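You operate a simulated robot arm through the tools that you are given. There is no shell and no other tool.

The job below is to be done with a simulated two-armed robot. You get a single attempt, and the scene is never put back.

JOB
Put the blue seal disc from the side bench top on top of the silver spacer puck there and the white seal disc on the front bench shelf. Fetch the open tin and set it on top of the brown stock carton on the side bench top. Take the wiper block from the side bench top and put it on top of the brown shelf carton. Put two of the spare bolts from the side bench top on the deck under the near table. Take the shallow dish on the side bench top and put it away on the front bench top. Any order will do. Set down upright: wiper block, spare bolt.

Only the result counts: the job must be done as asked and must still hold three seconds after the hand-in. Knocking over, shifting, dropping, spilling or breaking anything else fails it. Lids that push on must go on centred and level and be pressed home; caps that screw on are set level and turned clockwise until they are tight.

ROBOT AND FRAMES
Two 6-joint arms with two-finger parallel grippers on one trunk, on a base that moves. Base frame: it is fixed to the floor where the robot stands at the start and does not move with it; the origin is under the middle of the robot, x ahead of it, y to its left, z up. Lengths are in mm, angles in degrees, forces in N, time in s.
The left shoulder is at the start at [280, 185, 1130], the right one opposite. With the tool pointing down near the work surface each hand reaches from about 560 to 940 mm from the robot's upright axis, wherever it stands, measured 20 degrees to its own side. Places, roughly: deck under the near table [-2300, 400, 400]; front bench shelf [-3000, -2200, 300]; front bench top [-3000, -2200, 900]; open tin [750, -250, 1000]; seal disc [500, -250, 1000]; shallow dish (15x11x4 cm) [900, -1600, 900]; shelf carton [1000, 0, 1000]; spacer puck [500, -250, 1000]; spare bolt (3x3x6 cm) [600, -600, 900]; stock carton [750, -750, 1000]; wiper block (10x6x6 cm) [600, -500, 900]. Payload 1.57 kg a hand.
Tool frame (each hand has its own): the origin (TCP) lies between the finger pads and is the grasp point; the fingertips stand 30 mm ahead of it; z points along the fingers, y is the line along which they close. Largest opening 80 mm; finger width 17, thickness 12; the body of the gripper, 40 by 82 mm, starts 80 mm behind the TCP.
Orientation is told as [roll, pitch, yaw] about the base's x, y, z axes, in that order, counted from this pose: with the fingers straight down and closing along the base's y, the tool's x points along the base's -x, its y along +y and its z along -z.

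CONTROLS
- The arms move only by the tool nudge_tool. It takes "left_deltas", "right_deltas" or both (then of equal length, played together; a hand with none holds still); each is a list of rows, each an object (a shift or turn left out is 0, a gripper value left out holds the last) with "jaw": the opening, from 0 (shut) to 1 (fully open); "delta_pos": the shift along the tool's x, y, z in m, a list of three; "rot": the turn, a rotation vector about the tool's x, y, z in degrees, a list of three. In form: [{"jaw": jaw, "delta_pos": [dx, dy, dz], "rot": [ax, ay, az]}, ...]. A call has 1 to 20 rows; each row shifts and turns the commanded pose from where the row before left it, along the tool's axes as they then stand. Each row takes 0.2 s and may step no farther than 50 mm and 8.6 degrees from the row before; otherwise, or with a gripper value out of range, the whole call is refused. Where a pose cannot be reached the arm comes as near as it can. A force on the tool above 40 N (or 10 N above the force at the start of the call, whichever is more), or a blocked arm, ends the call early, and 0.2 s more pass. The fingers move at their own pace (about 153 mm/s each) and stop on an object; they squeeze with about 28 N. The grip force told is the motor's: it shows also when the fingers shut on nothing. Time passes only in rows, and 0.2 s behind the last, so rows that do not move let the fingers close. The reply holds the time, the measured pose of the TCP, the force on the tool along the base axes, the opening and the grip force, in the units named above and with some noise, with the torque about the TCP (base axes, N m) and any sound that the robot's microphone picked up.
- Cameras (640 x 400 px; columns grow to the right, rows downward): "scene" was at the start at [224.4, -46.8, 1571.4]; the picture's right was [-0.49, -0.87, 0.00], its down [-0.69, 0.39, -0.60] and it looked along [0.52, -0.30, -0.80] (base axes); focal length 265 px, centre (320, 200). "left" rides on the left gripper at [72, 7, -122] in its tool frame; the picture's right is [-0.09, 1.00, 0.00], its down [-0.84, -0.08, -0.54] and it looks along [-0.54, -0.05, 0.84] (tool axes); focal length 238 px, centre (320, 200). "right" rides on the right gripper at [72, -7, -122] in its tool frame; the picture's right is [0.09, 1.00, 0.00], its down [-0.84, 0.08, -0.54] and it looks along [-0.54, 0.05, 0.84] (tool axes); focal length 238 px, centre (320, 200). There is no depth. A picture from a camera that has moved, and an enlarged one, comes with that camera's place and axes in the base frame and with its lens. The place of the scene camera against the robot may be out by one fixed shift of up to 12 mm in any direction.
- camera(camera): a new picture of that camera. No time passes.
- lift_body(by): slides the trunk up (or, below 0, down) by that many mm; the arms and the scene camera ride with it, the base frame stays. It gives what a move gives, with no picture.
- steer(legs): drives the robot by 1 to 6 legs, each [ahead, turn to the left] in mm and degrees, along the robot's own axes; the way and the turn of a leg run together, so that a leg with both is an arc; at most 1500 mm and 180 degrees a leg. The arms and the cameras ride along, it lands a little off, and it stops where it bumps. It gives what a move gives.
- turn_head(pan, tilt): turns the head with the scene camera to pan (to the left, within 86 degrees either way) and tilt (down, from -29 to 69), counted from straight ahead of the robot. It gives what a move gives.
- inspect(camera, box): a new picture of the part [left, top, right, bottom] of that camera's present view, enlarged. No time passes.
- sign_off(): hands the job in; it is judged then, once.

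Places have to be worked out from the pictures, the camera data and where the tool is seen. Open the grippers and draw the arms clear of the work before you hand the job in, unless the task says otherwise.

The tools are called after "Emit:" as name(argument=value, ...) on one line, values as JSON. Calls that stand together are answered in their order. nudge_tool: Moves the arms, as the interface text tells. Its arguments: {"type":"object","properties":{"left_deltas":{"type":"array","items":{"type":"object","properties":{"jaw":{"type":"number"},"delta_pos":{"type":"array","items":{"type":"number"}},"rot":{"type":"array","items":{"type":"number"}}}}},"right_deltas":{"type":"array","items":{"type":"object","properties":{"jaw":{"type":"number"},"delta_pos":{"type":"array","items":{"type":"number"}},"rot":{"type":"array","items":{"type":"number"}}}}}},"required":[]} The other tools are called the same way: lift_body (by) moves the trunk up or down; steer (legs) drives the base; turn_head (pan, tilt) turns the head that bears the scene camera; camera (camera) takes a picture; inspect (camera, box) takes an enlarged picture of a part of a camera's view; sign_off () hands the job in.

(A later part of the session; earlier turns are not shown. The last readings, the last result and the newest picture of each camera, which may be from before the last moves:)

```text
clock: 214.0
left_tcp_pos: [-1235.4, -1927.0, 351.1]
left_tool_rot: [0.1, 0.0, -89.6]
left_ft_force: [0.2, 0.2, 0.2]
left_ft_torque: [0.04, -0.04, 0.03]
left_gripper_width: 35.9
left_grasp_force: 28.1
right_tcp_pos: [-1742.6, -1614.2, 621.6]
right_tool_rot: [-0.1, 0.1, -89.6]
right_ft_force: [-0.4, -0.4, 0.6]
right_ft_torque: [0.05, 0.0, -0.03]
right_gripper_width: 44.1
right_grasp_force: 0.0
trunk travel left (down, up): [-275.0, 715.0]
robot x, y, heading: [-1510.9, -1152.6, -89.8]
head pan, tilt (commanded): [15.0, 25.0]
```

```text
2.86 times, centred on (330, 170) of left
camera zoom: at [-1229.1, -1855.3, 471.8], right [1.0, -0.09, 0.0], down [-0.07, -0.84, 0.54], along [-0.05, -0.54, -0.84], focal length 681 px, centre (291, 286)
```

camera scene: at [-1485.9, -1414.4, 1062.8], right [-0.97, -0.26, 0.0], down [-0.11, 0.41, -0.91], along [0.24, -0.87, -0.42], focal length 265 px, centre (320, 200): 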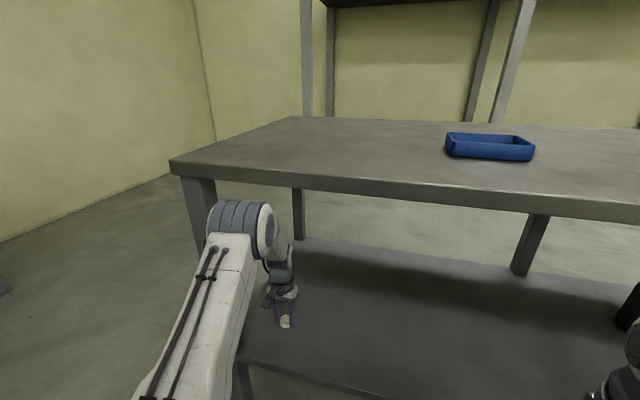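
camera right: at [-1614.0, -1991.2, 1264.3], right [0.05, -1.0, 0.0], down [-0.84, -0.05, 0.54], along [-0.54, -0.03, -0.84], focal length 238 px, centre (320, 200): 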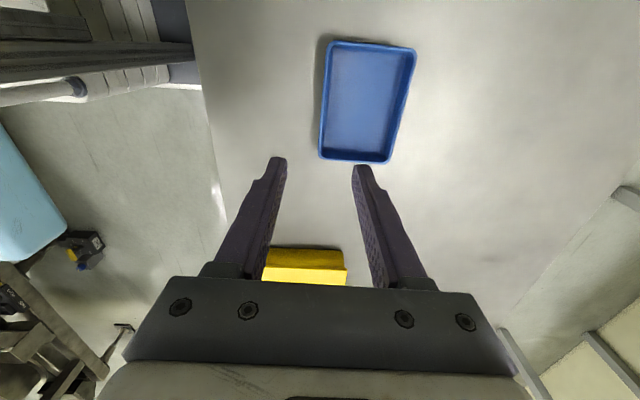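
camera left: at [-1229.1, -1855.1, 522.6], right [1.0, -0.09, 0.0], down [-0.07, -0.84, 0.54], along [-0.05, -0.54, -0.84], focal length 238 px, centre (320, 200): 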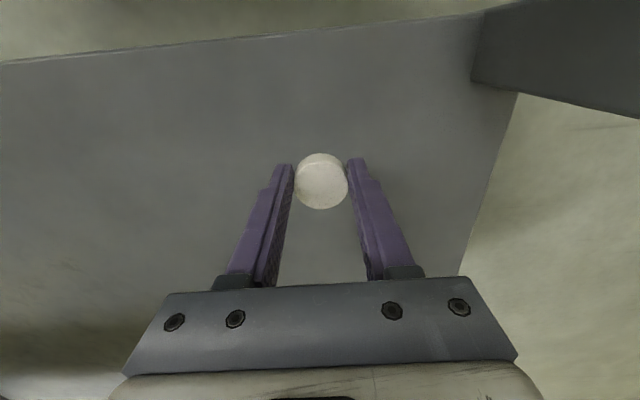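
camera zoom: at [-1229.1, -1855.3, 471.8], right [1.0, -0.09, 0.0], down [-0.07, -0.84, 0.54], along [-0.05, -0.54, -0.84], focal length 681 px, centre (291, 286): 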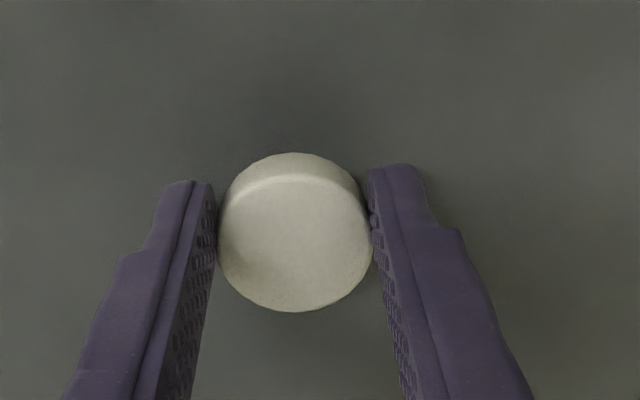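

Disc still firmly held. Continuing in small steps to find the shelf.

Emit:
nudge_tool(left_deltas=[{"delta_pos": [0, 0, 0.005], "jaw": 0.2}, {"delta_pos": [0, 0, 0.004]}, {"delta_pos": [0, 0, 0.003]}, {"delta_pos": [0, 0, 0.003]}, {}])

```text
clock: 215.2
left_tcp_pos: [-1235.4, -1924.4, 334.9]
left_tool_rot: [0.0, 0.0, -89.7]
left_ft_force: [0.2, 0.0, -0.5]
left_ft_torque: [0.01, -0.02, 0.01]
left_gripper_width: 36.0
left_grasp_force: 28.4
right_tcp_pos: [-1742.4, -1612.6, 620.7]
right_tool_rot: [0.0, 0.1, -89.8]
right_ft_force: [0.7, -0.5, -0.7]
right_ft_torque: [-0.03, 0.01, -0.01]
right_gripper_width: 44.0
right_grasp_force: 0.0
trunk travel left (down, up): [-275.0, 715.0]
robot x, y, heading: [-1510.3, -1151.4, -89.8]
head pan, tilt (commanded): [15.0, 25.0]
```

Emit:
nudge_tool(left_deltas=[{"delta_pos": [0, 0, 0.003], "jaw": 0.2}, {"delta_pos": [0, 0, 0.003]}, {"delta_pos": [0, 0, 0.002]}, {"delta_pos": [0, 0, 0.002]}, {}])

Emit:
inspect(camera="left", box=[220, 100, 440, 240])

```text
clock: 216.3
left_tcp_pos: [-1235.8, -1926.5, 329.8]
left_tool_rot: [0.1, -0.3, -89.7]
left_ft_force: [-1.9, 8.2, 20.1]
left_ft_torque: [0.09, 0.04, -0.02]
left_gripper_width: 36.1
left_grasp_force: 28.4
right_tcp_pos: [-1741.8, -1612.9, 621.1]
right_tool_rot: [0.0, 0.1, -89.7]
right_ft_force: [-0.9, 0.0, -0.2]
right_ft_torque: [-0.01, -0.01, 0.01]
right_gripper_width: 44.0
right_grasp_force: 0.0
trunk travel left (down, up): [-275.0, 715.0]
robot x, y, heading: [-1509.4, -1154.9, -89.7]
head pan, tilt (commanded): [15.0, 25.0]
stopped in row 5 (left hand): the force on the tool passed its limit at 42 N (the readings are from after the stop); the commanded pose is now the measured one
```

```text
2.86 times, centred on (330, 170) of left
camera zoom: at [-1230.6, -1854.2, 450.3], right [1.0, -0.09, 0.0], down [-0.07, -0.83, 0.55], along [-0.05, -0.54, -0.84], focal length 681 px, centre (291, 286)
```

zoom: 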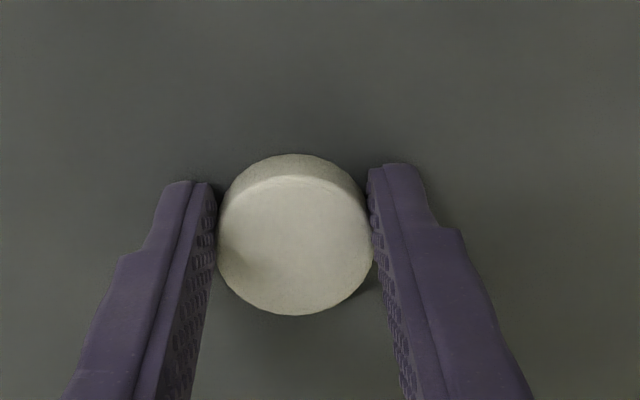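

Disc is on the shelf (contact). Relieving and opening, then rising gently.

Emit:
nudge_tool(left_deltas=[{"delta_pos": [0, 0, -0.001], "jaw": 0.2}, {"jaw": 0.5}, {"jaw": 0.7}, {"jaw": 0.9}, {"delta_pos": [0, 0, -0.02]}, {"delta_pos": [0, 0, -0.03]}, {}])

Emit:
camera(camera="left")

```text
clock: 217.9
left_tcp_pos: [-1237.5, -1926.3, 378.5]
left_tool_rot: [0.0, -0.2, -89.6]
left_ft_force: [-0.3, -0.3, -0.3]
left_ft_torque: [-0.01, 0.0, -0.01]
left_gripper_width: 71.9
left_grasp_force: 0.1
right_tcp_pos: [-1742.7, -1614.1, 621.0]
right_tool_rot: [0.1, 0.0, -89.7]
right_ft_force: [-0.3, 0.4, 0.7]
right_ft_torque: [-0.01, 0.0, 0.0]
right_gripper_width: 44.1
right_grasp_force: 0.0
trunk travel left (down, up): [-275.0, 715.0]
robot x, y, heading: [-1511.9, -1154.8, -89.7]
head pan, tilt (commanded): [15.0, 25.0]
```

```text
taken
camera left: at [-1230.6, -1854.5, 498.7], right [1.0, -0.09, 0.0], down [-0.07, -0.83, 0.55], along [-0.05, -0.54, -0.84], focal length 238 px, centre (320, 200)
```

left: 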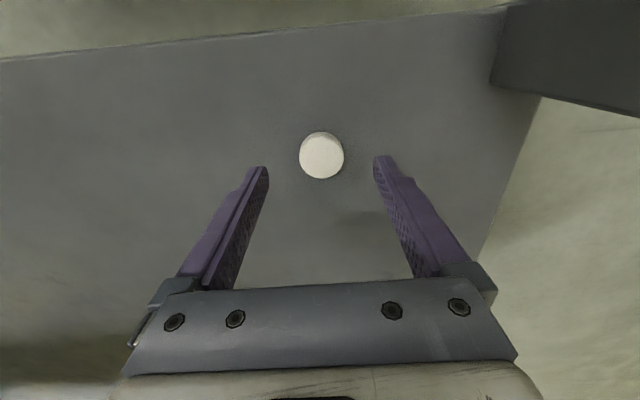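

White disc is on the shelf. Retracting the left hand the same way, raising it, then raising the trunk.

Emit:
nudge_tool(left_deltas=[{"delta_pos": [0.03, 0, -0.005]}, {"delta_pos": [0.04, 0, 0]}, {"delta_pos": [0.04, 0, 0]}, {"delta_pos": [0.04, 0, 0]}, {"delta_pos": [0.04, 0, 0]}, {"delta_pos": [0.03, 0, 0]}, {"delta_pos": [0, 0, -0.04]}, {"delta_pos": [0, 0, -0.04]}, {"delta_pos": [0, 0, -0.04]}, {"delta_pos": [0, 0, -0.04]}, {"delta_pos": [0, 0, -0.04]}, {"delta_pos": [0, 0, -0.04]}, {}])

Emit:
steer(legs=[[-150, 0]])

Emit:
turn_head(pan=25, tilt=25)

Emit:
camera(camera="scene")

```text
clock: 220.7
left_tcp_pos: [-1240.1, -1703.6, 625.5]
left_tool_rot: [0.1, -0.2, -89.7]
left_ft_force: [0.0, -0.4, 0.6]
left_ft_torque: [0.01, 0.0, 0.01]
left_gripper_width: 71.9
left_grasp_force: 0.1
right_tcp_pos: [-1741.9, -1614.9, 621.2]
right_tool_rot: [-0.1, 0.1, -89.7]
right_ft_force: [-0.8, 0.2, 1.3]
right_ft_torque: [0.0, 0.0, -0.02]
right_gripper_width: 44.0
right_grasp_force: 0.2
trunk travel left (down, up): [-275.0, 715.0]
robot x, y, heading: [-1506.4, -1155.8, -89.9]
head pan, tilt (commanded): [15.0, 25.0]
```

```text
clock: 222.1
left_tcp_pos: [-1238.2, -1553.1, 625.1]
left_tool_rot: [0.1, -0.3, -89.6]
left_ft_force: [0.0, 0.3, 0.6]
left_ft_torque: [-0.02, 0.0, 0.02]
left_gripper_width: 71.9
left_grasp_force: 0.0
right_tcp_pos: [-1742.7, -1464.6, 620.5]
right_tool_rot: [-0.1, 0.1, -89.5]
right_ft_force: [-0.3, -0.1, -0.7]
right_ft_torque: [0.02, 0.0, 0.01]
right_gripper_width: 44.1
right_grasp_force: 0.1
trunk travel left (down, up): [-275.0, 715.0]
robot x, y, heading: [-1507.8, -1003.2, -89.5]
head pan, tilt (commanded): [15.0, 25.0]
```

```text
clock: 222.8
left_tcp_pos: [-1238.5, -1553.2, 624.8]
left_tool_rot: [0.1, -0.3, -89.5]
left_ft_force: [0.0, 0.0, 0.4]
left_ft_torque: [-0.02, 0.01, -0.02]
left_gripper_width: 72.0
left_grasp_force: 0.1
right_tcp_pos: [-1742.6, -1465.0, 621.2]
right_tool_rot: [0.0, 0.2, -89.6]
right_ft_force: [-0.7, 0.2, 0.1]
right_ft_torque: [0.0, 0.06, 0.01]
right_gripper_width: 44.2
right_grasp_force: 0.1
trunk travel left (down, up): [-275.0, 715.0]
robot x, y, heading: [-1509.9, -1005.3, -89.7]
head pan, tilt (commanded): [25.0, 25.0]
```

```text
taken
camera scene: at [-1470.8, -1259.0, 1062.8], right [-0.9, -0.43, 0.0], down [-0.18, 0.38, -0.91], along [0.39, -0.82, -0.42], focal length 265 px, centre (320, 200)
```

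scene: 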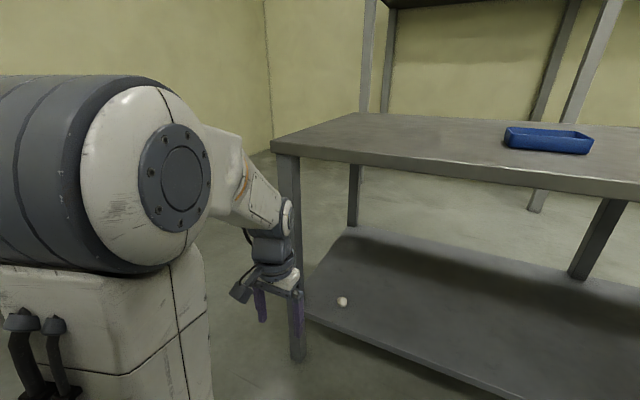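

The white disc is visible on the shelf. A close look to confirm that it lies flat.

Emit:
inspect(camera="scene", box=[300, 270, 400, 330])

Emit:
lift_body(by=550)

```text
6.40 times, centred on (350, 300) of scene
camera zoom: at [-1470.8, -1259.0, 1062.8], right [-0.9, -0.43, 0.0], down [-0.18, 0.38, -0.91], along [0.39, -0.82, -0.42], focal length 1697 px, centre (128, -440)
```

zoom: 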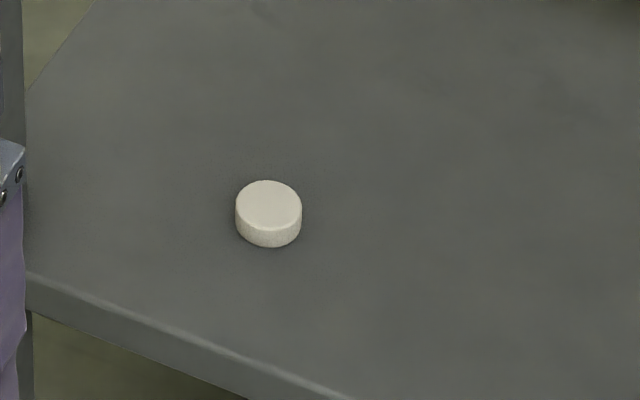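

```text
refused: 550 is not a number from -400 to 400
```

Disc lies flat on the shelf. Raising the trunk back in two steps and heading for the bolts on the side bench.

Emit:
lift_body(by=400)

Emit:
lift_body(by=150)

Emit:
steer(legs=[[0, 100]])

```text
clock: 226.6
left_tcp_pos: [-1237.0, -1553.4, 1025.2]
left_tool_rot: [0.1, -0.3, -89.5]
left_ft_force: [-1.0, -0.1, -0.3]
left_ft_torque: [-0.02, 0.01, 0.02]
left_gripper_width: 72.0
left_grasp_force: 0.0
right_tcp_pos: [-1741.5, -1464.7, 1020.6]
right_tool_rot: [-0.1, 0.2, -89.4]
right_ft_force: [0.1, 0.5, 0.2]
right_ft_torque: [0.01, -0.04, 0.0]
right_gripper_width: 43.9
right_grasp_force: 0.1
trunk travel left (down, up): [-675.0, 315.0]
robot x, y, heading: [-1506.7, -1004.6, -89.6]
head pan, tilt (commanded): [25.0, 25.0]
```

```text
clock: 228.4
left_tcp_pos: [-1238.7, -1554.3, 1175.0]
left_tool_rot: [0.1, -0.3, -89.4]
left_ft_force: [0.7, -0.6, 0.0]
left_ft_torque: [0.0, -0.03, 0.0]
left_gripper_width: 71.8
left_grasp_force: 0.1
right_tcp_pos: [-1741.1, -1464.6, 1171.0]
right_tool_rot: [0.1, 0.1, -89.5]
right_ft_force: [0.2, -0.7, 0.2]
right_ft_torque: [0.03, -0.01, -0.01]
right_gripper_width: 43.9
right_grasp_force: 0.0
trunk travel left (down, up): [-825.0, 165.0]
robot x, y, heading: [-1513.3, -1007.6, -89.7]
head pan, tilt (commanded): [25.0, 25.0]
```

```text
clock: 233.0
left_tcp_pos: [-1017.4, -642.4, 1174.1]
left_tool_rot: [0.0, -0.3, 10.5]
left_ft_force: [-0.3, 0.3, 0.3]
left_ft_torque: [0.0, 0.0, 0.0]
left_gripper_width: 71.8
left_grasp_force: 0.0
right_tcp_pos: [-1018.8, -1153.4, 1171.1]
right_tool_rot: [0.0, 0.1, 10.4]
right_ft_force: [0.6, 0.5, 0.4]
right_ft_torque: [0.0, 0.01, -0.03]
right_gripper_width: 44.0
right_grasp_force: 0.0
trunk travel left (down, up): [-825.0, 165.0]
robot x, y, heading: [-1511.8, -1005.9, 10.2]
head pan, tilt (commanded): [25.0, 25.0]
```

Driving towards (-455,-760) and then squaring up to the bench.

Emit:
steer(legs=[[1085, 5], [0, -15]])

```text
clock: 239.4
left_tcp_pos: [99.8, -503.4, 1174.8]
left_tool_rot: [0.0, -0.3, 0.0]
left_ft_force: [-0.6, 0.3, 0.3]
left_ft_torque: [0.02, 0.01, -0.04]
left_gripper_width: 72.2
left_grasp_force: 0.1
right_tcp_pos: [5.4, -1005.1, 1171.9]
right_tool_rot: [0.0, 0.1, 0.1]
right_ft_force: [0.1, -0.2, -0.7]
right_ft_torque: [0.0, -0.01, 0.01]
right_gripper_width: 43.8
right_grasp_force: 0.3
trunk travel left (down, up): [-825.0, 165.0]
robot x, y, heading: [-450.0, -768.7, -0.4]
head pan, tilt (commanded): [25.0, 25.0]
```

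Squared up at (-450,-769). Driving forward to the bench.

Emit:
steer(legs=[[445, 0.2]])

Emit:
turn_head(pan=0, tilt=55)

Emit:
camera(camera="scene")

Emit:
camera(camera="left")

Emit:
camera(camera="right")

```text
clock: 242.1
left_tcp_pos: [531.3, -501.8, 1175.3]
left_tool_rot: [0.2, -0.4, 0.4]
left_ft_force: [0.4, 0.0, -0.1]
left_ft_torque: [-0.01, -0.01, -0.04]
left_gripper_width: 71.9
left_grasp_force: 0.2
right_tcp_pos: [440.2, -1005.2, 1171.1]
right_tool_rot: [0.0, 0.0, 0.2]
right_ft_force: [-0.9, 0.0, 0.4]
right_ft_torque: [0.02, -0.01, -0.03]
right_gripper_width: 43.8
right_grasp_force: 0.0
trunk travel left (down, up): [-825.0, 165.0]
robot x, y, heading: [-19.8, -769.2, -0.1]
head pan, tilt (commanded): [25.0, 25.0]
```

```text
clock: 243.0
left_tcp_pos: [530.7, -500.6, 1175.2]
left_tool_rot: [0.1, -0.4, 0.3]
left_ft_force: [-0.1, -0.3, -0.7]
left_ft_torque: [0.02, -0.02, 0.02]
left_gripper_width: 72.0
left_grasp_force: 0.0
right_tcp_pos: [440.5, -1004.2, 1170.4]
right_tool_rot: [-0.1, 0.1, 0.3]
right_ft_force: [0.0, 0.5, 0.3]
right_ft_torque: [0.0, -0.01, 0.0]
right_gripper_width: 43.9
right_grasp_force: 0.1
trunk travel left (down, up): [-825.0, 165.0]
robot x, y, heading: [-17.3, -773.0, -0.3]
head pan, tilt (commanded): [0.0, 55.0]
```

```text
taken
camera scene: at [214.2, -782.2, 1568.9], right [0.0, -1.0, 0.0], down [-0.82, 0.0, -0.57], along [0.57, 0.0, -0.82], focal length 265 px, centre (320, 200)
```

scene: 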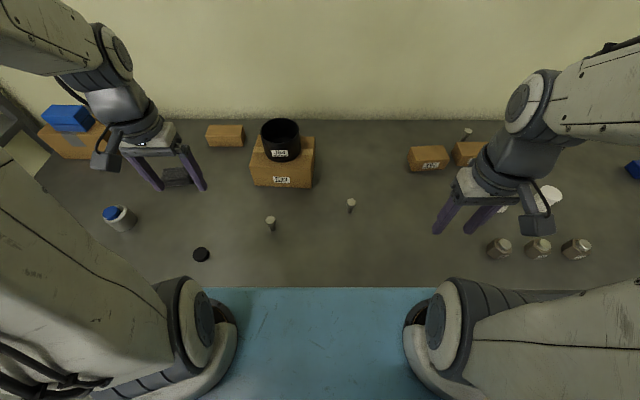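

```text
taken
camera left: at [458.4, -496.2, 1295.1], right [0.09, 1.0, 0.0], down [0.83, -0.07, 0.55], along [0.54, -0.05, -0.84], focal length 238 px, centre (320, 200)
```

left: 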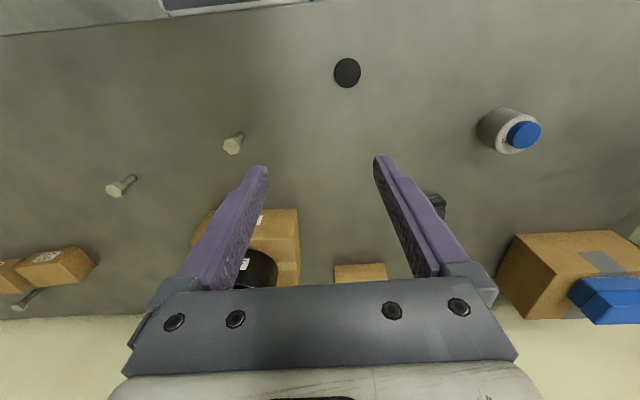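

```text
taken
camera right: at [368.2, -1010.1, 1292.3], right [-0.1, 1.0, 0.0], down [0.84, 0.08, 0.54], along [0.54, 0.05, -0.84], focal length 238 px, centre (320, 200)
```

right: 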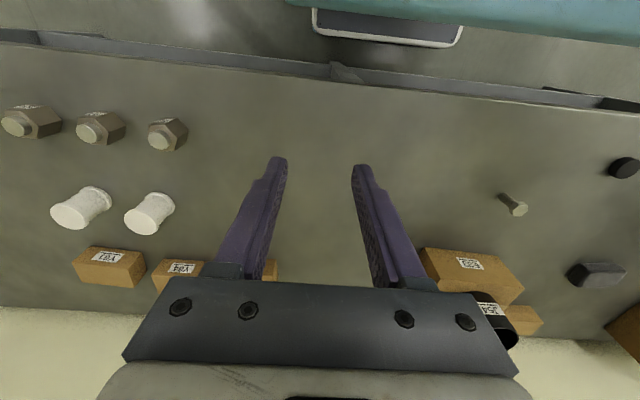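

All earlier placements look intact. Bolt A is at about (573,-637) and bolt B at about (632,-866). Moving both hands above them for close views.

Emit:
nudge_tool(left_deltas=[{"delta_pos": [-0.007, -0.0227, 0.0167], "jaw": 0.9}, {"delta_pos": [-0.007, -0.0227, 0.0167]}, {"delta_pos": [-0.007, -0.0227, 0.0167]}, {"delta_pos": [-0.007, -0.0227, 0.0167]}, {"delta_pos": [-0.007, -0.0227, 0.0167]}, {"delta_pos": [-0.007, -0.0227, 0.0167]}, {}], right_deltas=[{"delta_pos": [-0.032, 0.0233, 0.016], "jaw": 0.9}, {"delta_pos": [-0.032, 0.0233, 0.016]}, {"delta_pos": [-0.032, 0.0233, 0.016]}, {"delta_pos": [-0.032, 0.0233, 0.016]}, {"delta_pos": [-0.032, 0.0233, 0.016]}, {"delta_pos": [-0.032, 0.0233, 0.016]}, {}])

Emit:
camera(camera="left")

Emit:
camera(camera="right")

```text
clock: 244.6
left_tcp_pos: [575.5, -635.9, 1074.1]
left_tool_rot: [0.1, -0.3, 0.3]
left_ft_force: [0.7, 0.1, -0.5]
left_ft_torque: [-0.02, 0.05, -0.04]
left_gripper_width: 71.9
left_grasp_force: 0.1
right_tcp_pos: [634.2, -864.6, 1071.9]
right_tool_rot: [0.0, 0.1, 0.2]
right_ft_force: [0.0, 0.5, 0.1]
right_ft_torque: [-0.01, 0.0, 0.04]
right_gripper_width: 72.1
right_grasp_force: 0.0
trunk travel left (down, up): [-825.0, 165.0]
robot x, y, heading: [-15.1, -776.1, -0.2]
head pan, tilt (commanded): [0.0, 55.0]
```

```text
taken
camera left: at [503.5, -630.3, 1194.4], right [0.09, 1.0, 0.0], down [0.83, -0.07, 0.55], along [0.54, -0.05, -0.84], focal length 238 px, centre (320, 200)
```

left: 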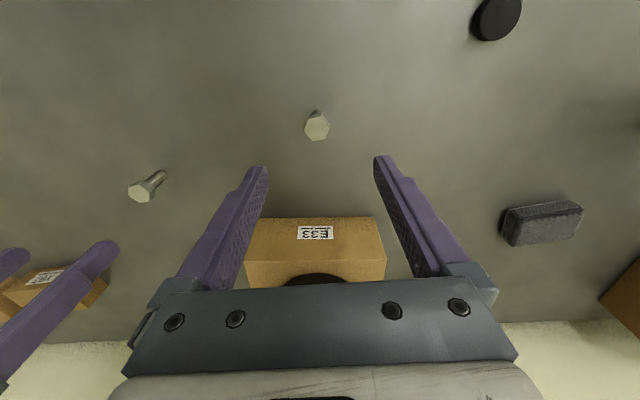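

```text
taken
camera right: at [562.2, -870.1, 1193.7], right [-0.1, 1.0, 0.0], down [0.84, 0.08, 0.54], along [0.54, 0.05, -0.84], focal length 238 px, centre (320, 200)
```

right: 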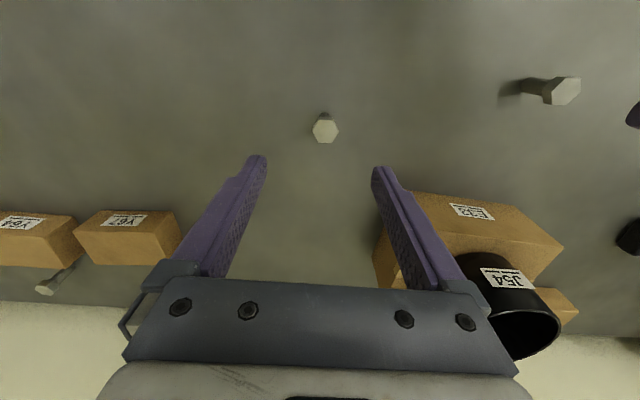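

Zooming on both bolt heads to get positions and hex orientation.

Emit:
inspect(camera="left", box=[270, 90, 370, 160])

Emit:
inspect(camera="right", box=[270, 95, 370, 165])

```text
5.71 times, centred on (320, 125) of left
camera zoom: at [503.5, -630.3, 1194.4], right [0.09, 1.0, 0.0], down [0.83, -0.07, 0.55], along [0.54, -0.05, -0.84], focal length 1362 px, centre (320, 629)
```

zoom: 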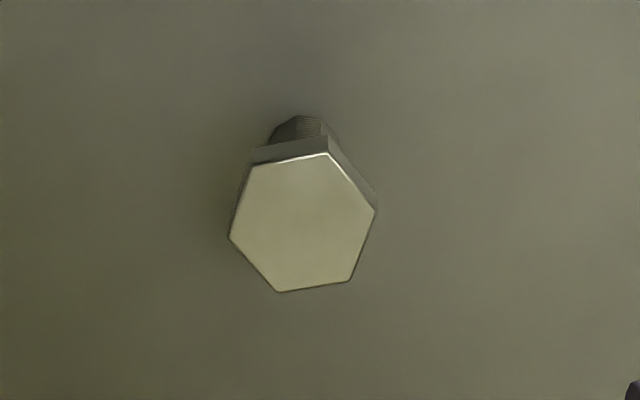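

```text
5.71 times, centred on (320, 130) of right
camera zoom: at [562.2, -870.1, 1193.7], right [-0.1, 1.0, 0.0], down [0.84, 0.08, 0.54], along [0.54, 0.05, -0.84], focal length 1362 px, centre (320, 600)
```

zoom: 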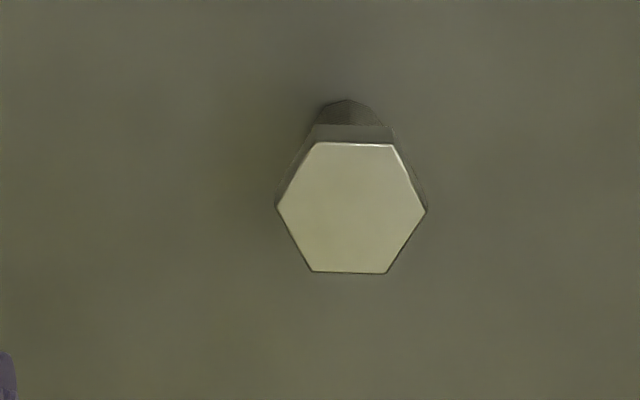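

Bolt A: head centre (572.3,-640.3), bolt B: (632.6,-858.1), hex heads ~22 mm across flats with flats suiting a tool yaw of about -26°. Centring and turning both hands, then descending part-way.

Emit:
nudge_tool(left_deltas=[{"delta_pos": [0.0032, -0.0044, 0], "jaw": 0.8}, {"rot": [0, 0, 8.6]}, {"rot": [0, 0, 8.6]}, {"rot": [0, 0, 8.6]}, {"delta_pos": [0, 0, 0.03]}, {"delta_pos": [0, 0, 0.03]}, {}], right_deltas=[{"delta_pos": [0.0016, 0.0065, 0], "jaw": 0.8}, {"rot": [0, 0, 8.6]}, {"rot": [0, 0, 8.6]}, {"rot": [0, 0, 8.6]}, {"delta_pos": [0, 0, 0.03]}, {"delta_pos": [0, 0, 0.03]}, {}])

Emit:
inspect(camera="left", box=[220, 100, 420, 230])

Emit:
inspect(camera="right", box=[220, 100, 420, 230])

```text
clock: 246.2
left_tcp_pos: [572.1, -641.2, 1015.3]
left_tool_rot: [0.2, -0.3, -25.5]
left_ft_force: [-0.7, -0.1, 1.3]
left_ft_torque: [0.02, -0.01, 0.01]
left_gripper_width: 64.2
left_grasp_force: 0.0
right_tcp_pos: [627.8, -858.7, 1013.2]
right_tool_rot: [-0.1, 0.1, -25.6]
right_ft_force: [0.7, 0.3, -0.8]
right_ft_torque: [-0.01, 0.03, 0.03]
right_gripper_width: 64.2
right_grasp_force: 0.0
trunk travel left (down, up): [-825.0, 165.0]
robot x, y, heading: [-21.5, -773.4, -0.2]
head pan, tilt (commanded): [0.0, 55.0]
```

```text
3.08 times, centred on (320, 165) of left
camera zoom: at [509.7, -605.0, 1135.3], right [0.51, 0.86, 0.0], down [0.72, -0.43, 0.54], along [0.47, -0.28, -0.84], focal length 733 px, centre (320, 308)
```

zoom: 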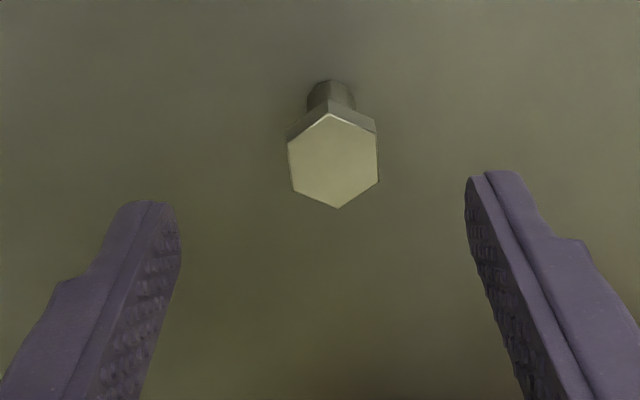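

```text
3.08 times, centred on (320, 165) of right
camera zoom: at [560.1, -832.0, 1134.4], right [0.35, 0.94, 0.0], down [0.79, -0.29, 0.54], along [0.51, -0.19, -0.84], focal length 733 px, centre (320, 308)
```

zoom: 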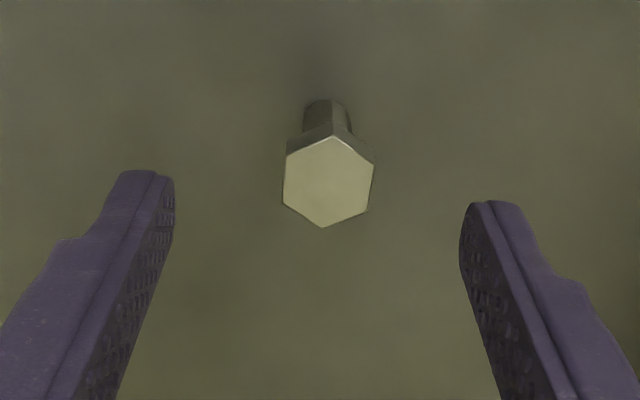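

Flats are aligned. Fine-centring (left +3.8 mm in tool y; right -3.3 mm tool x, +2 mm tool y) and descending to just above the heads.

Emit:
nudge_tool(left_deltas=[{"delta_pos": [0.001, 0.0036, 0], "jaw": 0.8}, {"delta_pos": [0, 0, 0.02]}, {}], right_deltas=[{"delta_pos": [-0.0033, 0.002, 0], "jaw": 0.8}, {"delta_pos": [0, 0, 0.02]}, {}])

Emit:
inspect(camera="left", box=[220, 100, 420, 230])

Emit:
inspect(camera="right", box=[220, 100, 420, 230])

```text
clock: 247.0
left_tcp_pos: [573.7, -636.1, 993.4]
left_tool_rot: [0.2, 0.0, -25.5]
left_ft_force: [0.7, -0.1, 0.1]
left_ft_torque: [-0.04, 0.06, 0.0]
left_gripper_width: 63.8
left_grasp_force: 0.1
right_tcp_pos: [633.2, -858.3, 994.4]
right_tool_rot: [0.0, 0.0, -25.5]
right_ft_force: [1.1, -0.1, 0.1]
right_ft_torque: [-0.02, 0.03, 0.02]
right_gripper_width: 64.1
right_grasp_force: 0.1
trunk travel left (down, up): [-825.0, 165.0]
robot x, y, heading: [-17.0, -772.4, 0.0]
head pan, tilt (commanded): [0.0, 55.0]
```

```text
3.08 times, centred on (320, 165) of left
camera zoom: at [510.8, -601.1, 1113.9], right [0.51, 0.86, 0.0], down [0.72, -0.43, 0.55], along [0.47, -0.28, -0.84], focal length 733 px, centre (320, 308)
```

zoom: 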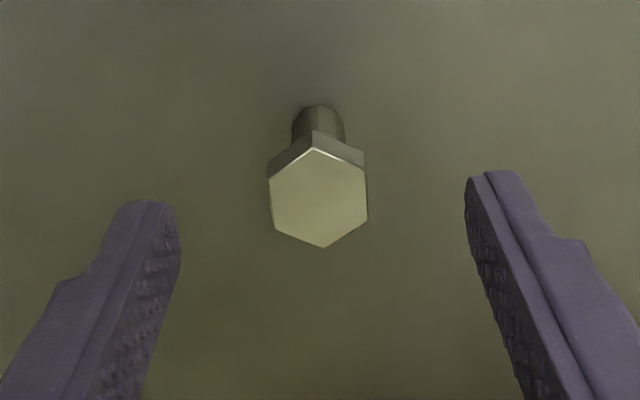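

```text
3.08 times, centred on (320, 165) of right
camera zoom: at [565.0, -831.2, 1115.7], right [0.35, 0.94, 0.0], down [0.79, -0.29, 0.54], along [0.51, -0.19, -0.84], focal length 733 px, centre (320, 308)
```

zoom: 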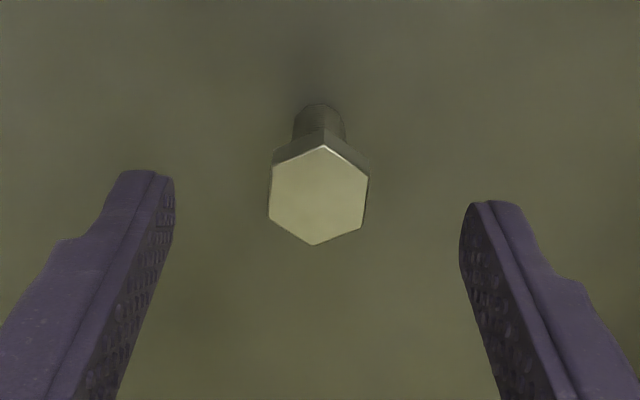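

Both heads are centred between the fingers. Descending 46 mm so the pads are level with the heads, then closing.

Emit:
nudge_tool(left_deltas=[{"delta_pos": [0.0015, 0, 0.02], "jaw": 0.8}, {"delta_pos": [0, 0, 0.02]}, {"delta_pos": [0, 0, 0.005]}, {}], right_deltas=[{"delta_pos": [0.0015, 0, 0.02], "jaw": 0.8}, {"delta_pos": [0, 0, 0.02]}, {"delta_pos": [0, 0, 0.006]}, {}])

Emit:
inspect(camera="left", box=[220, 100, 420, 230])

Emit:
inspect(camera="right", box=[220, 100, 420, 230])

```text
clock: 248.0
left_tcp_pos: [571.9, -636.3, 949.3]
left_tool_rot: [0.2, -0.3, -25.5]
left_ft_force: [1.0, -0.5, 0.2]
left_ft_torque: [-0.01, -0.01, -0.02]
left_gripper_width: 64.0
left_grasp_force: 0.1
right_tcp_pos: [632.7, -857.2, 949.8]
right_tool_rot: [-0.1, 0.1, -25.5]
right_ft_force: [-0.8, -0.4, -0.6]
right_ft_torque: [-0.01, 0.0, -0.01]
right_gripper_width: 64.1
right_grasp_force: 0.1
trunk travel left (down, up): [-825.0, 165.0]
robot x, y, heading: [-16.3, -772.6, 0.1]
head pan, tilt (commanded): [0.0, 55.0]
```

```text
3.08 times, centred on (320, 165) of left
camera zoom: at [507.9, -600.6, 1069.8], right [0.51, 0.86, 0.0], down [0.72, -0.43, 0.55], along [0.47, -0.28, -0.84], focal length 733 px, centre (320, 308)
```

zoom: 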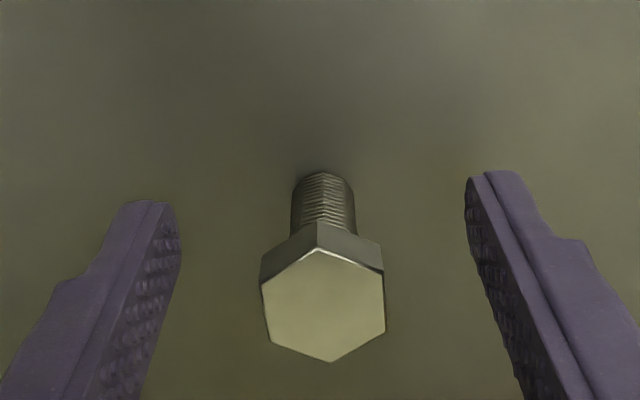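

```text
3.08 times, centred on (320, 165) of right
camera zoom: at [564.2, -829.7, 1070.4], right [0.35, 0.94, 0.0], down [0.79, -0.29, 0.54], along [0.51, -0.19, -0.84], focal length 733 px, centre (320, 308)
```

zoom: 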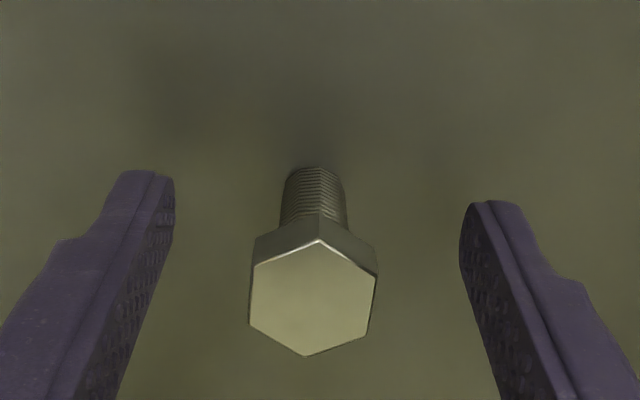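

Heads are centred at pad level. Shifting the right hand 1 mm and closing both jaws gradually.

Emit:
nudge_tool(left_deltas=[{"jaw": 0.6}, {"jaw": 0.45}, {"jaw": 0.36}, {"jaw": 0.3}, {"jaw": 0.25}, {"jaw": 0.15}, {"jaw": 0.1}, {}], right_deltas=[{"delta_pos": [0, -0.0013, 0], "jaw": 0.6}, {"jaw": 0.45}, {"jaw": 0.36}, {"jaw": 0.3}, {"jaw": 0.25}, {"jaw": 0.15}, {"jaw": 0.1}, {}])

Emit:
inspect(camera="left", box=[220, 100, 420, 230])

Emit:
inspect(camera="right", box=[220, 100, 420, 230])

```text
clock: 249.8
left_tcp_pos: [570.8, -637.2, 950.0]
left_tool_rot: [0.3, -0.2, -25.6]
left_ft_force: [0.8, -0.3, 0.4]
left_ft_torque: [0.01, -0.04, 0.01]
left_gripper_width: 23.0
left_grasp_force: 27.5
right_tcp_pos: [633.2, -858.9, 949.9]
right_tool_rot: [0.0, 0.0, -25.6]
right_ft_force: [1.2, 0.0, 1.8]
right_ft_torque: [-0.02, 0.04, -0.03]
right_gripper_width: 23.4
right_grasp_force: 28.1
trunk travel left (down, up): [-825.0, 165.0]
robot x, y, heading: [-18.7, -772.8, 0.2]
head pan, tilt (commanded): [0.0, 55.0]
```

```text
3.08 times, centred on (320, 165) of left
camera zoom: at [507.8, -600.6, 1070.1], right [0.51, 0.86, 0.0], down [0.72, -0.43, 0.55], along [0.47, -0.28, -0.84], focal length 733 px, centre (320, 308)
```

zoom: 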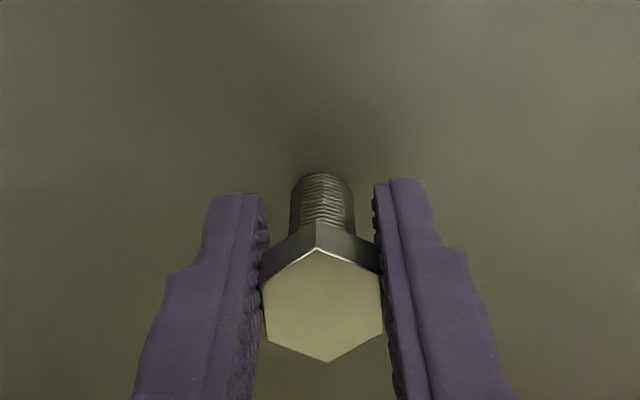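

```text
3.08 times, centred on (320, 165) of right
camera zoom: at [563.9, -831.2, 1070.0], right [0.35, 0.94, 0.0], down [0.79, -0.29, 0.54], along [0.51, -0.19, -0.84], focal length 733 px, centre (320, 308)
```

zoom: 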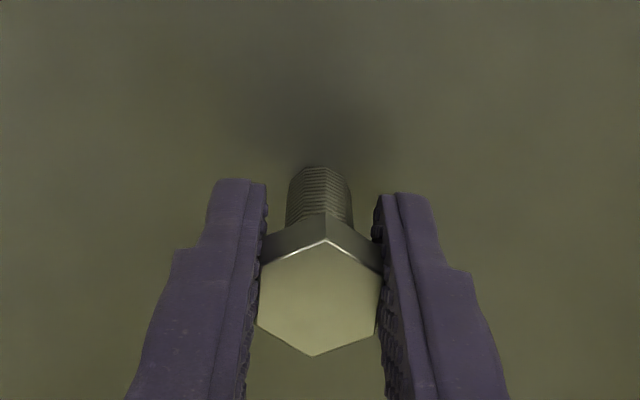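

Both bolts are gripped on their head flats (23 mm). Lifting them straight up 225 mm.

Emit:
nudge_tool(left_deltas=[{"delta_pos": [0, 0, -0.02], "jaw": 0.1}, {"delta_pos": [0, 0, -0.04]}, {"delta_pos": [0, 0, -0.04]}, {"delta_pos": [0, 0, -0.04]}, {"delta_pos": [0, 0, -0.04]}, {"delta_pos": [0, 0, -0.04]}, {"rot": [0, 0, -8.6]}, {"rot": [0, 0, -8.6]}, {"rot": [0, 0, -8.6]}, {"delta_pos": [0.02, 0.03, 0]}, {"delta_pos": [0.02, 0.03, 0]}, {"delta_pos": [0.02, 0.03, 0]}, {}], right_deltas=[{"delta_pos": [0, 0, -0.02], "jaw": 0.1}, {"delta_pos": [0, 0, -0.04]}, {"delta_pos": [0, 0, -0.04]}, {"delta_pos": [0, 0, -0.04]}, {"delta_pos": [0, 0, -0.04]}, {"delta_pos": [0, 0, -0.04]}, {"rot": [0, 0, -8.6]}, {"rot": [0, 0, -8.6]}, {"rot": [0, 0, -8.6]}, {"delta_pos": [0.035, -0.03, 0]}, {"delta_pos": [0.035, -0.03, 0]}, {"delta_pos": [0.035, -0.03, 0]}, {}])

Emit:
camera(camera="left")

Emit:
camera(camera="right")

Emit:
camera(camera="scene")

```text
clock: 252.6
left_tcp_pos: [508.9, -545.4, 1171.5]
left_tool_rot: [0.1, -0.2, 0.4]
left_ft_force: [0.1, -0.2, -1.5]
left_ft_torque: [-0.02, -0.01, -0.01]
left_gripper_width: 23.4
left_grasp_force: 27.6
right_tcp_pos: [526.2, -951.0, 1167.3]
right_tool_rot: [-0.1, 0.0, 0.3]
right_ft_force: [-0.8, 0.5, -1.7]
right_ft_torque: [0.0, -0.02, -0.01]
right_gripper_width: 23.3
right_grasp_force: 28.2
trunk travel left (down, up): [-825.0, 165.0]
robot x, y, heading: [-17.4, -768.8, 0.1]
head pan, tilt (commanded): [0.0, 55.0]
```

```text
taken
camera left: at [436.1, -540.5, 1292.0], right [0.09, 1.0, 0.0], down [0.83, -0.07, 0.55], along [0.54, -0.05, -0.84], focal length 238 px, centre (320, 200)
```

left: 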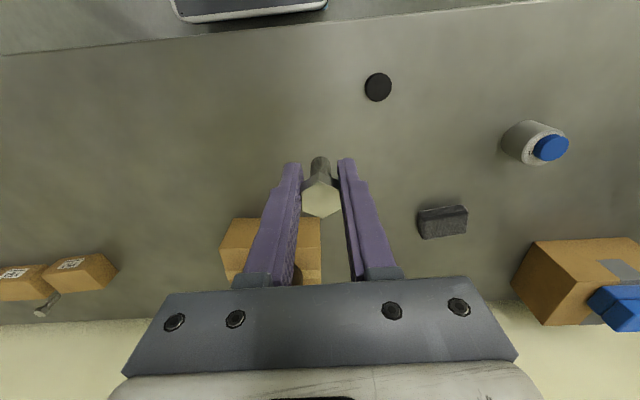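

```text
taken
camera right: at [453.4, -956.5, 1287.5], right [-0.1, 1.0, 0.0], down [0.84, 0.08, 0.54], along [0.54, 0.05, -0.84], focal length 238 px, centre (320, 200)
```

right: 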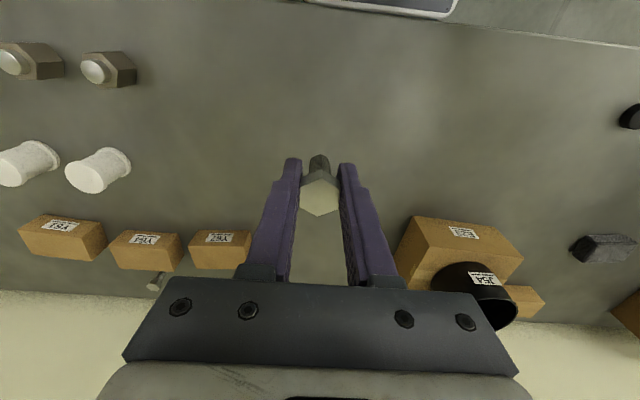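

```text
taken
camera scene: at [213.7, -782.2, 1568.9], right [0.0, -1.0, 0.0], down [-0.82, 0.0, -0.57], along [0.57, 0.0, -0.82], focal length 265 px, centre (320, 200)
```

scene: 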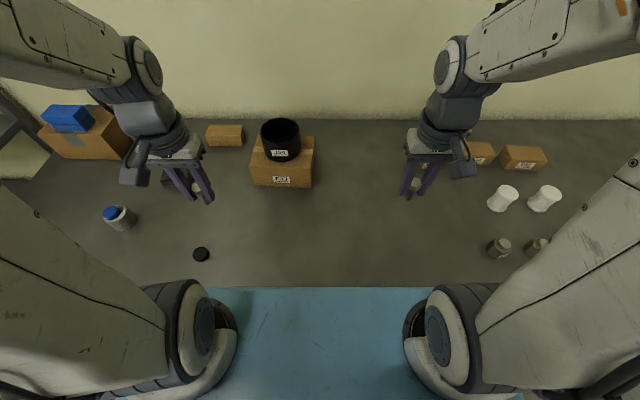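

Both bolts are secure. Backing off and driving round towards the near table's front side.

Emit:
steer(legs=[[-450, 0], [0, 90], [1050, 0]])

Emit:
turn_head(pan=80, tilt=25)

Emit:
camera(camera="scene")

```text
clock: 264.2
left_tcp_pos: [-694.0, 807.3, 1170.8]
left_tool_rot: [0.2, -0.3, 90.4]
left_ft_force: [0.7, 0.2, -1.0]
left_ft_torque: [-0.01, 0.03, -0.02]
left_gripper_width: 23.1
left_grasp_force: 28.1
right_tcp_pos: [-289.9, 825.8, 1166.2]
right_tool_rot: [0.0, 0.2, 90.4]
right_ft_force: [0.0, 0.8, -1.0]
right_ft_torque: [-0.01, 0.01, -0.02]
right_gripper_width: 23.1
right_grasp_force: 28.2
trunk travel left (down, up): [-825.0, 165.0]
robot x, y, heading: [-463.8, 282.8, 90.2]
head pan, tilt (commanded): [0.0, 55.0]
```

```text
clock: 265.7
left_tcp_pos: [-693.9, 806.1, 1171.4]
left_tool_rot: [0.1, -0.3, 90.5]
left_ft_force: [0.2, 0.9, -1.5]
left_ft_torque: [-0.01, 0.0, 0.02]
left_gripper_width: 23.1
left_grasp_force: 27.8
right_tcp_pos: [-289.1, 825.7, 1167.1]
right_tool_rot: [0.0, 0.0, 90.4]
right_ft_force: [-0.4, -0.3, -0.6]
right_ft_torque: [-0.03, -0.02, 0.01]
right_gripper_width: 23.2
right_grasp_force: 28.1
trunk travel left (down, up): [-825.0, 165.0]
robot x, y, heading: [-466.7, 280.0, 90.2]
head pan, tilt (commanded): [80.0, 25.0]
```

```text
taken
camera scene: at [-558.6, 446.1, 1612.8], right [0.17, 0.99, 0.0], down [0.42, -0.07, -0.91], along [-0.89, 0.15, -0.42], focal length 265 px, centre (320, 200)
```

scene: 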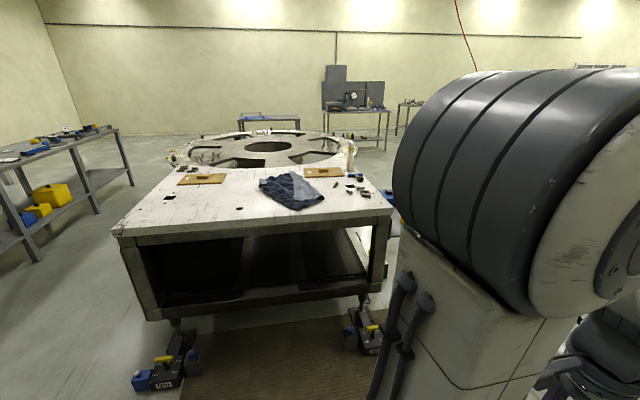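

I can see the near table's front opening (front edge x≈-1840, y ≈ -380…1100) with the dark deck inside. Turning to face it and approaching to ~800 mm.

Emit:
steer(legs=[[0, 90]])

Emit:
lift_body(by=-400)

Emit:
turn_head(pan=0, tilt=18)

Emit:
camera(camera="scene")

```text
clock: 269.9
left_tcp_pos: [-1003.0, 74.8, 1172.2]
left_tool_rot: [0.2, -0.3, 178.0]
left_ft_force: [0.4, 0.4, -0.9]
left_ft_torque: [-0.01, -0.01, 0.03]
left_gripper_width: 23.0
left_grasp_force: 28.0
right_tcp_pos: [-1004.7, 480.4, 1166.1]
right_tool_rot: [-0.1, 0.0, 178.0]
right_ft_force: [0.3, 0.8, -1.3]
right_ft_torque: [0.01, 0.0, 0.05]
right_gripper_width: 23.4
right_grasp_force: 28.0
trunk travel left (down, up): [-825.0, 165.0]
robot x, y, heading: [-468.2, 281.8, 177.8]
head pan, tilt (commanded): [80.0, 25.0]
```

```text
clock: 273.7
left_tcp_pos: [-1002.3, 75.4, 772.1]
left_tool_rot: [0.1, -0.3, 178.1]
left_ft_force: [-0.2, 0.2, -1.3]
left_ft_torque: [0.0, -0.02, -0.04]
left_gripper_width: 23.4
left_grasp_force: 27.9
right_tcp_pos: [-1004.0, 480.3, 766.6]
right_tool_rot: [0.0, 0.1, 178.1]
right_ft_force: [0.6, -0.8, -0.4]
right_ft_torque: [-0.01, 0.0, 0.03]
right_gripper_width: 23.6
right_grasp_force: 28.5
trunk travel left (down, up): [-425.0, 565.0]
robot x, y, heading: [-467.0, 279.0, 177.8]
head pan, tilt (commanded): [80.0, 25.0]
```

```text
clock: 275.2
left_tcp_pos: [-1002.3, 75.8, 772.3]
left_tool_rot: [0.2, -0.3, 178.1]
left_ft_force: [0.5, 0.3, -1.2]
left_ft_torque: [0.02, -0.01, 0.0]
left_gripper_width: 23.1
left_grasp_force: 28.0
right_tcp_pos: [-1003.7, 480.0, 765.5]
right_tool_rot: [0.0, 0.3, 178.0]
right_ft_force: [-0.2, -1.3, -0.9]
right_ft_torque: [-0.01, 0.01, 0.0]
right_gripper_width: 23.4
right_grasp_force: 28.0
trunk travel left (down, up): [-425.0, 565.0]
robot x, y, heading: [-471.1, 282.0, 177.7]
head pan, tilt (commanded): [0.0, 18.0]
```

```text
taken
camera scene: at [-720.4, 279.9, 1224.1], right [0.04, 1.0, 0.0], down [0.31, -0.01, -0.95], along [-0.95, 0.04, -0.31], focal length 265 px, centre (320, 200)
```

scene: 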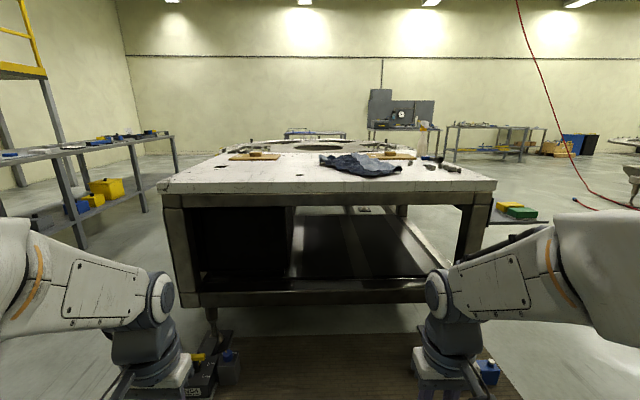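

Zooming on the opening under the table.

Emit:
inspect(camera="scene", box=[150, 180, 510, 320])

Emit:
inspect(camera="scene", box=[270, 190, 480, 320])

```text
1.78 times, centred on (330, 250) of scene
camera zoom: at [-720.4, 279.9, 1224.1], right [0.04, 1.0, 0.0], down [0.31, -0.01, -0.95], along [-0.95, 0.04, -0.31], focal length 472 px, centre (302, 111)
```

zoom: 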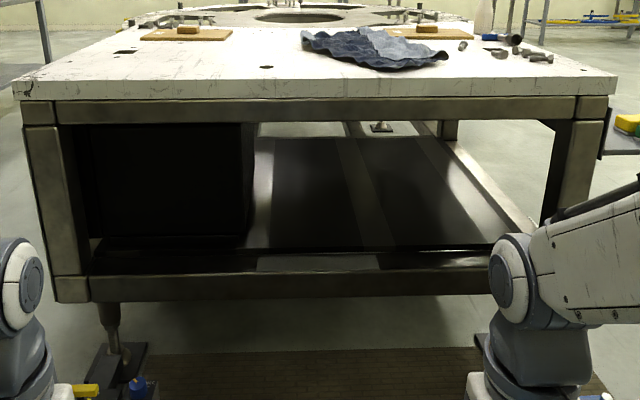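

```text
3.05 times, centred on (375, 255) of scene
camera zoom: at [-720.4, 279.9, 1224.1], right [0.04, 1.0, 0.0], down [0.31, -0.01, -0.95], along [-0.95, 0.04, -0.31], focal length 808 px, centre (152, 32)
```

zoom: 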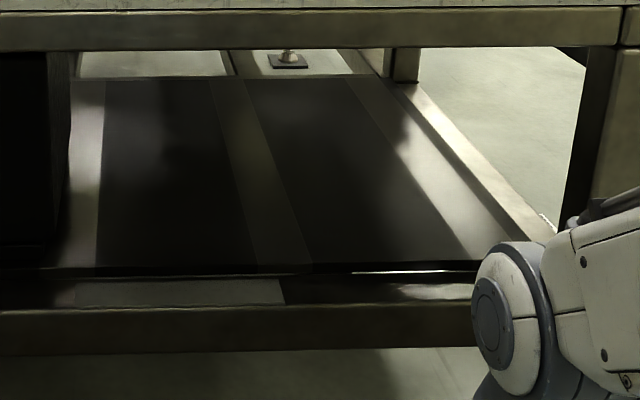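

The deck (z≈400) is open from about y=165 (black box) to y≈1000, set back ~90 mm behind the front beam. I'll go to about (-1150,480), facing the table.

Emit:
steer(legs=[[0, -14], [680, 0]])

```text
clock: 279.9
left_tcp_pos: [-1695.1, 403.4, 773.4]
left_tool_rot: [0.0, -0.3, 164.1]
left_ft_force: [-0.3, 0.5, -1.1]
left_ft_torque: [0.02, -0.02, 0.05]
left_gripper_width: 23.2
left_grasp_force: 27.9
right_tcp_pos: [-1598.0, 795.9, 767.4]
right_tool_rot: [0.1, 0.0, 164.1]
right_ft_force: [0.6, 0.7, -1.2]
right_ft_torque: [-0.01, 0.0, 0.02]
right_gripper_width: 23.4
right_grasp_force: 28.3
trunk travel left (down, up): [-425.0, 565.0]
robot x, y, heading: [-1126.2, 471.5, 163.6]
head pan, tilt (commanded): [0.0, 18.0]
```

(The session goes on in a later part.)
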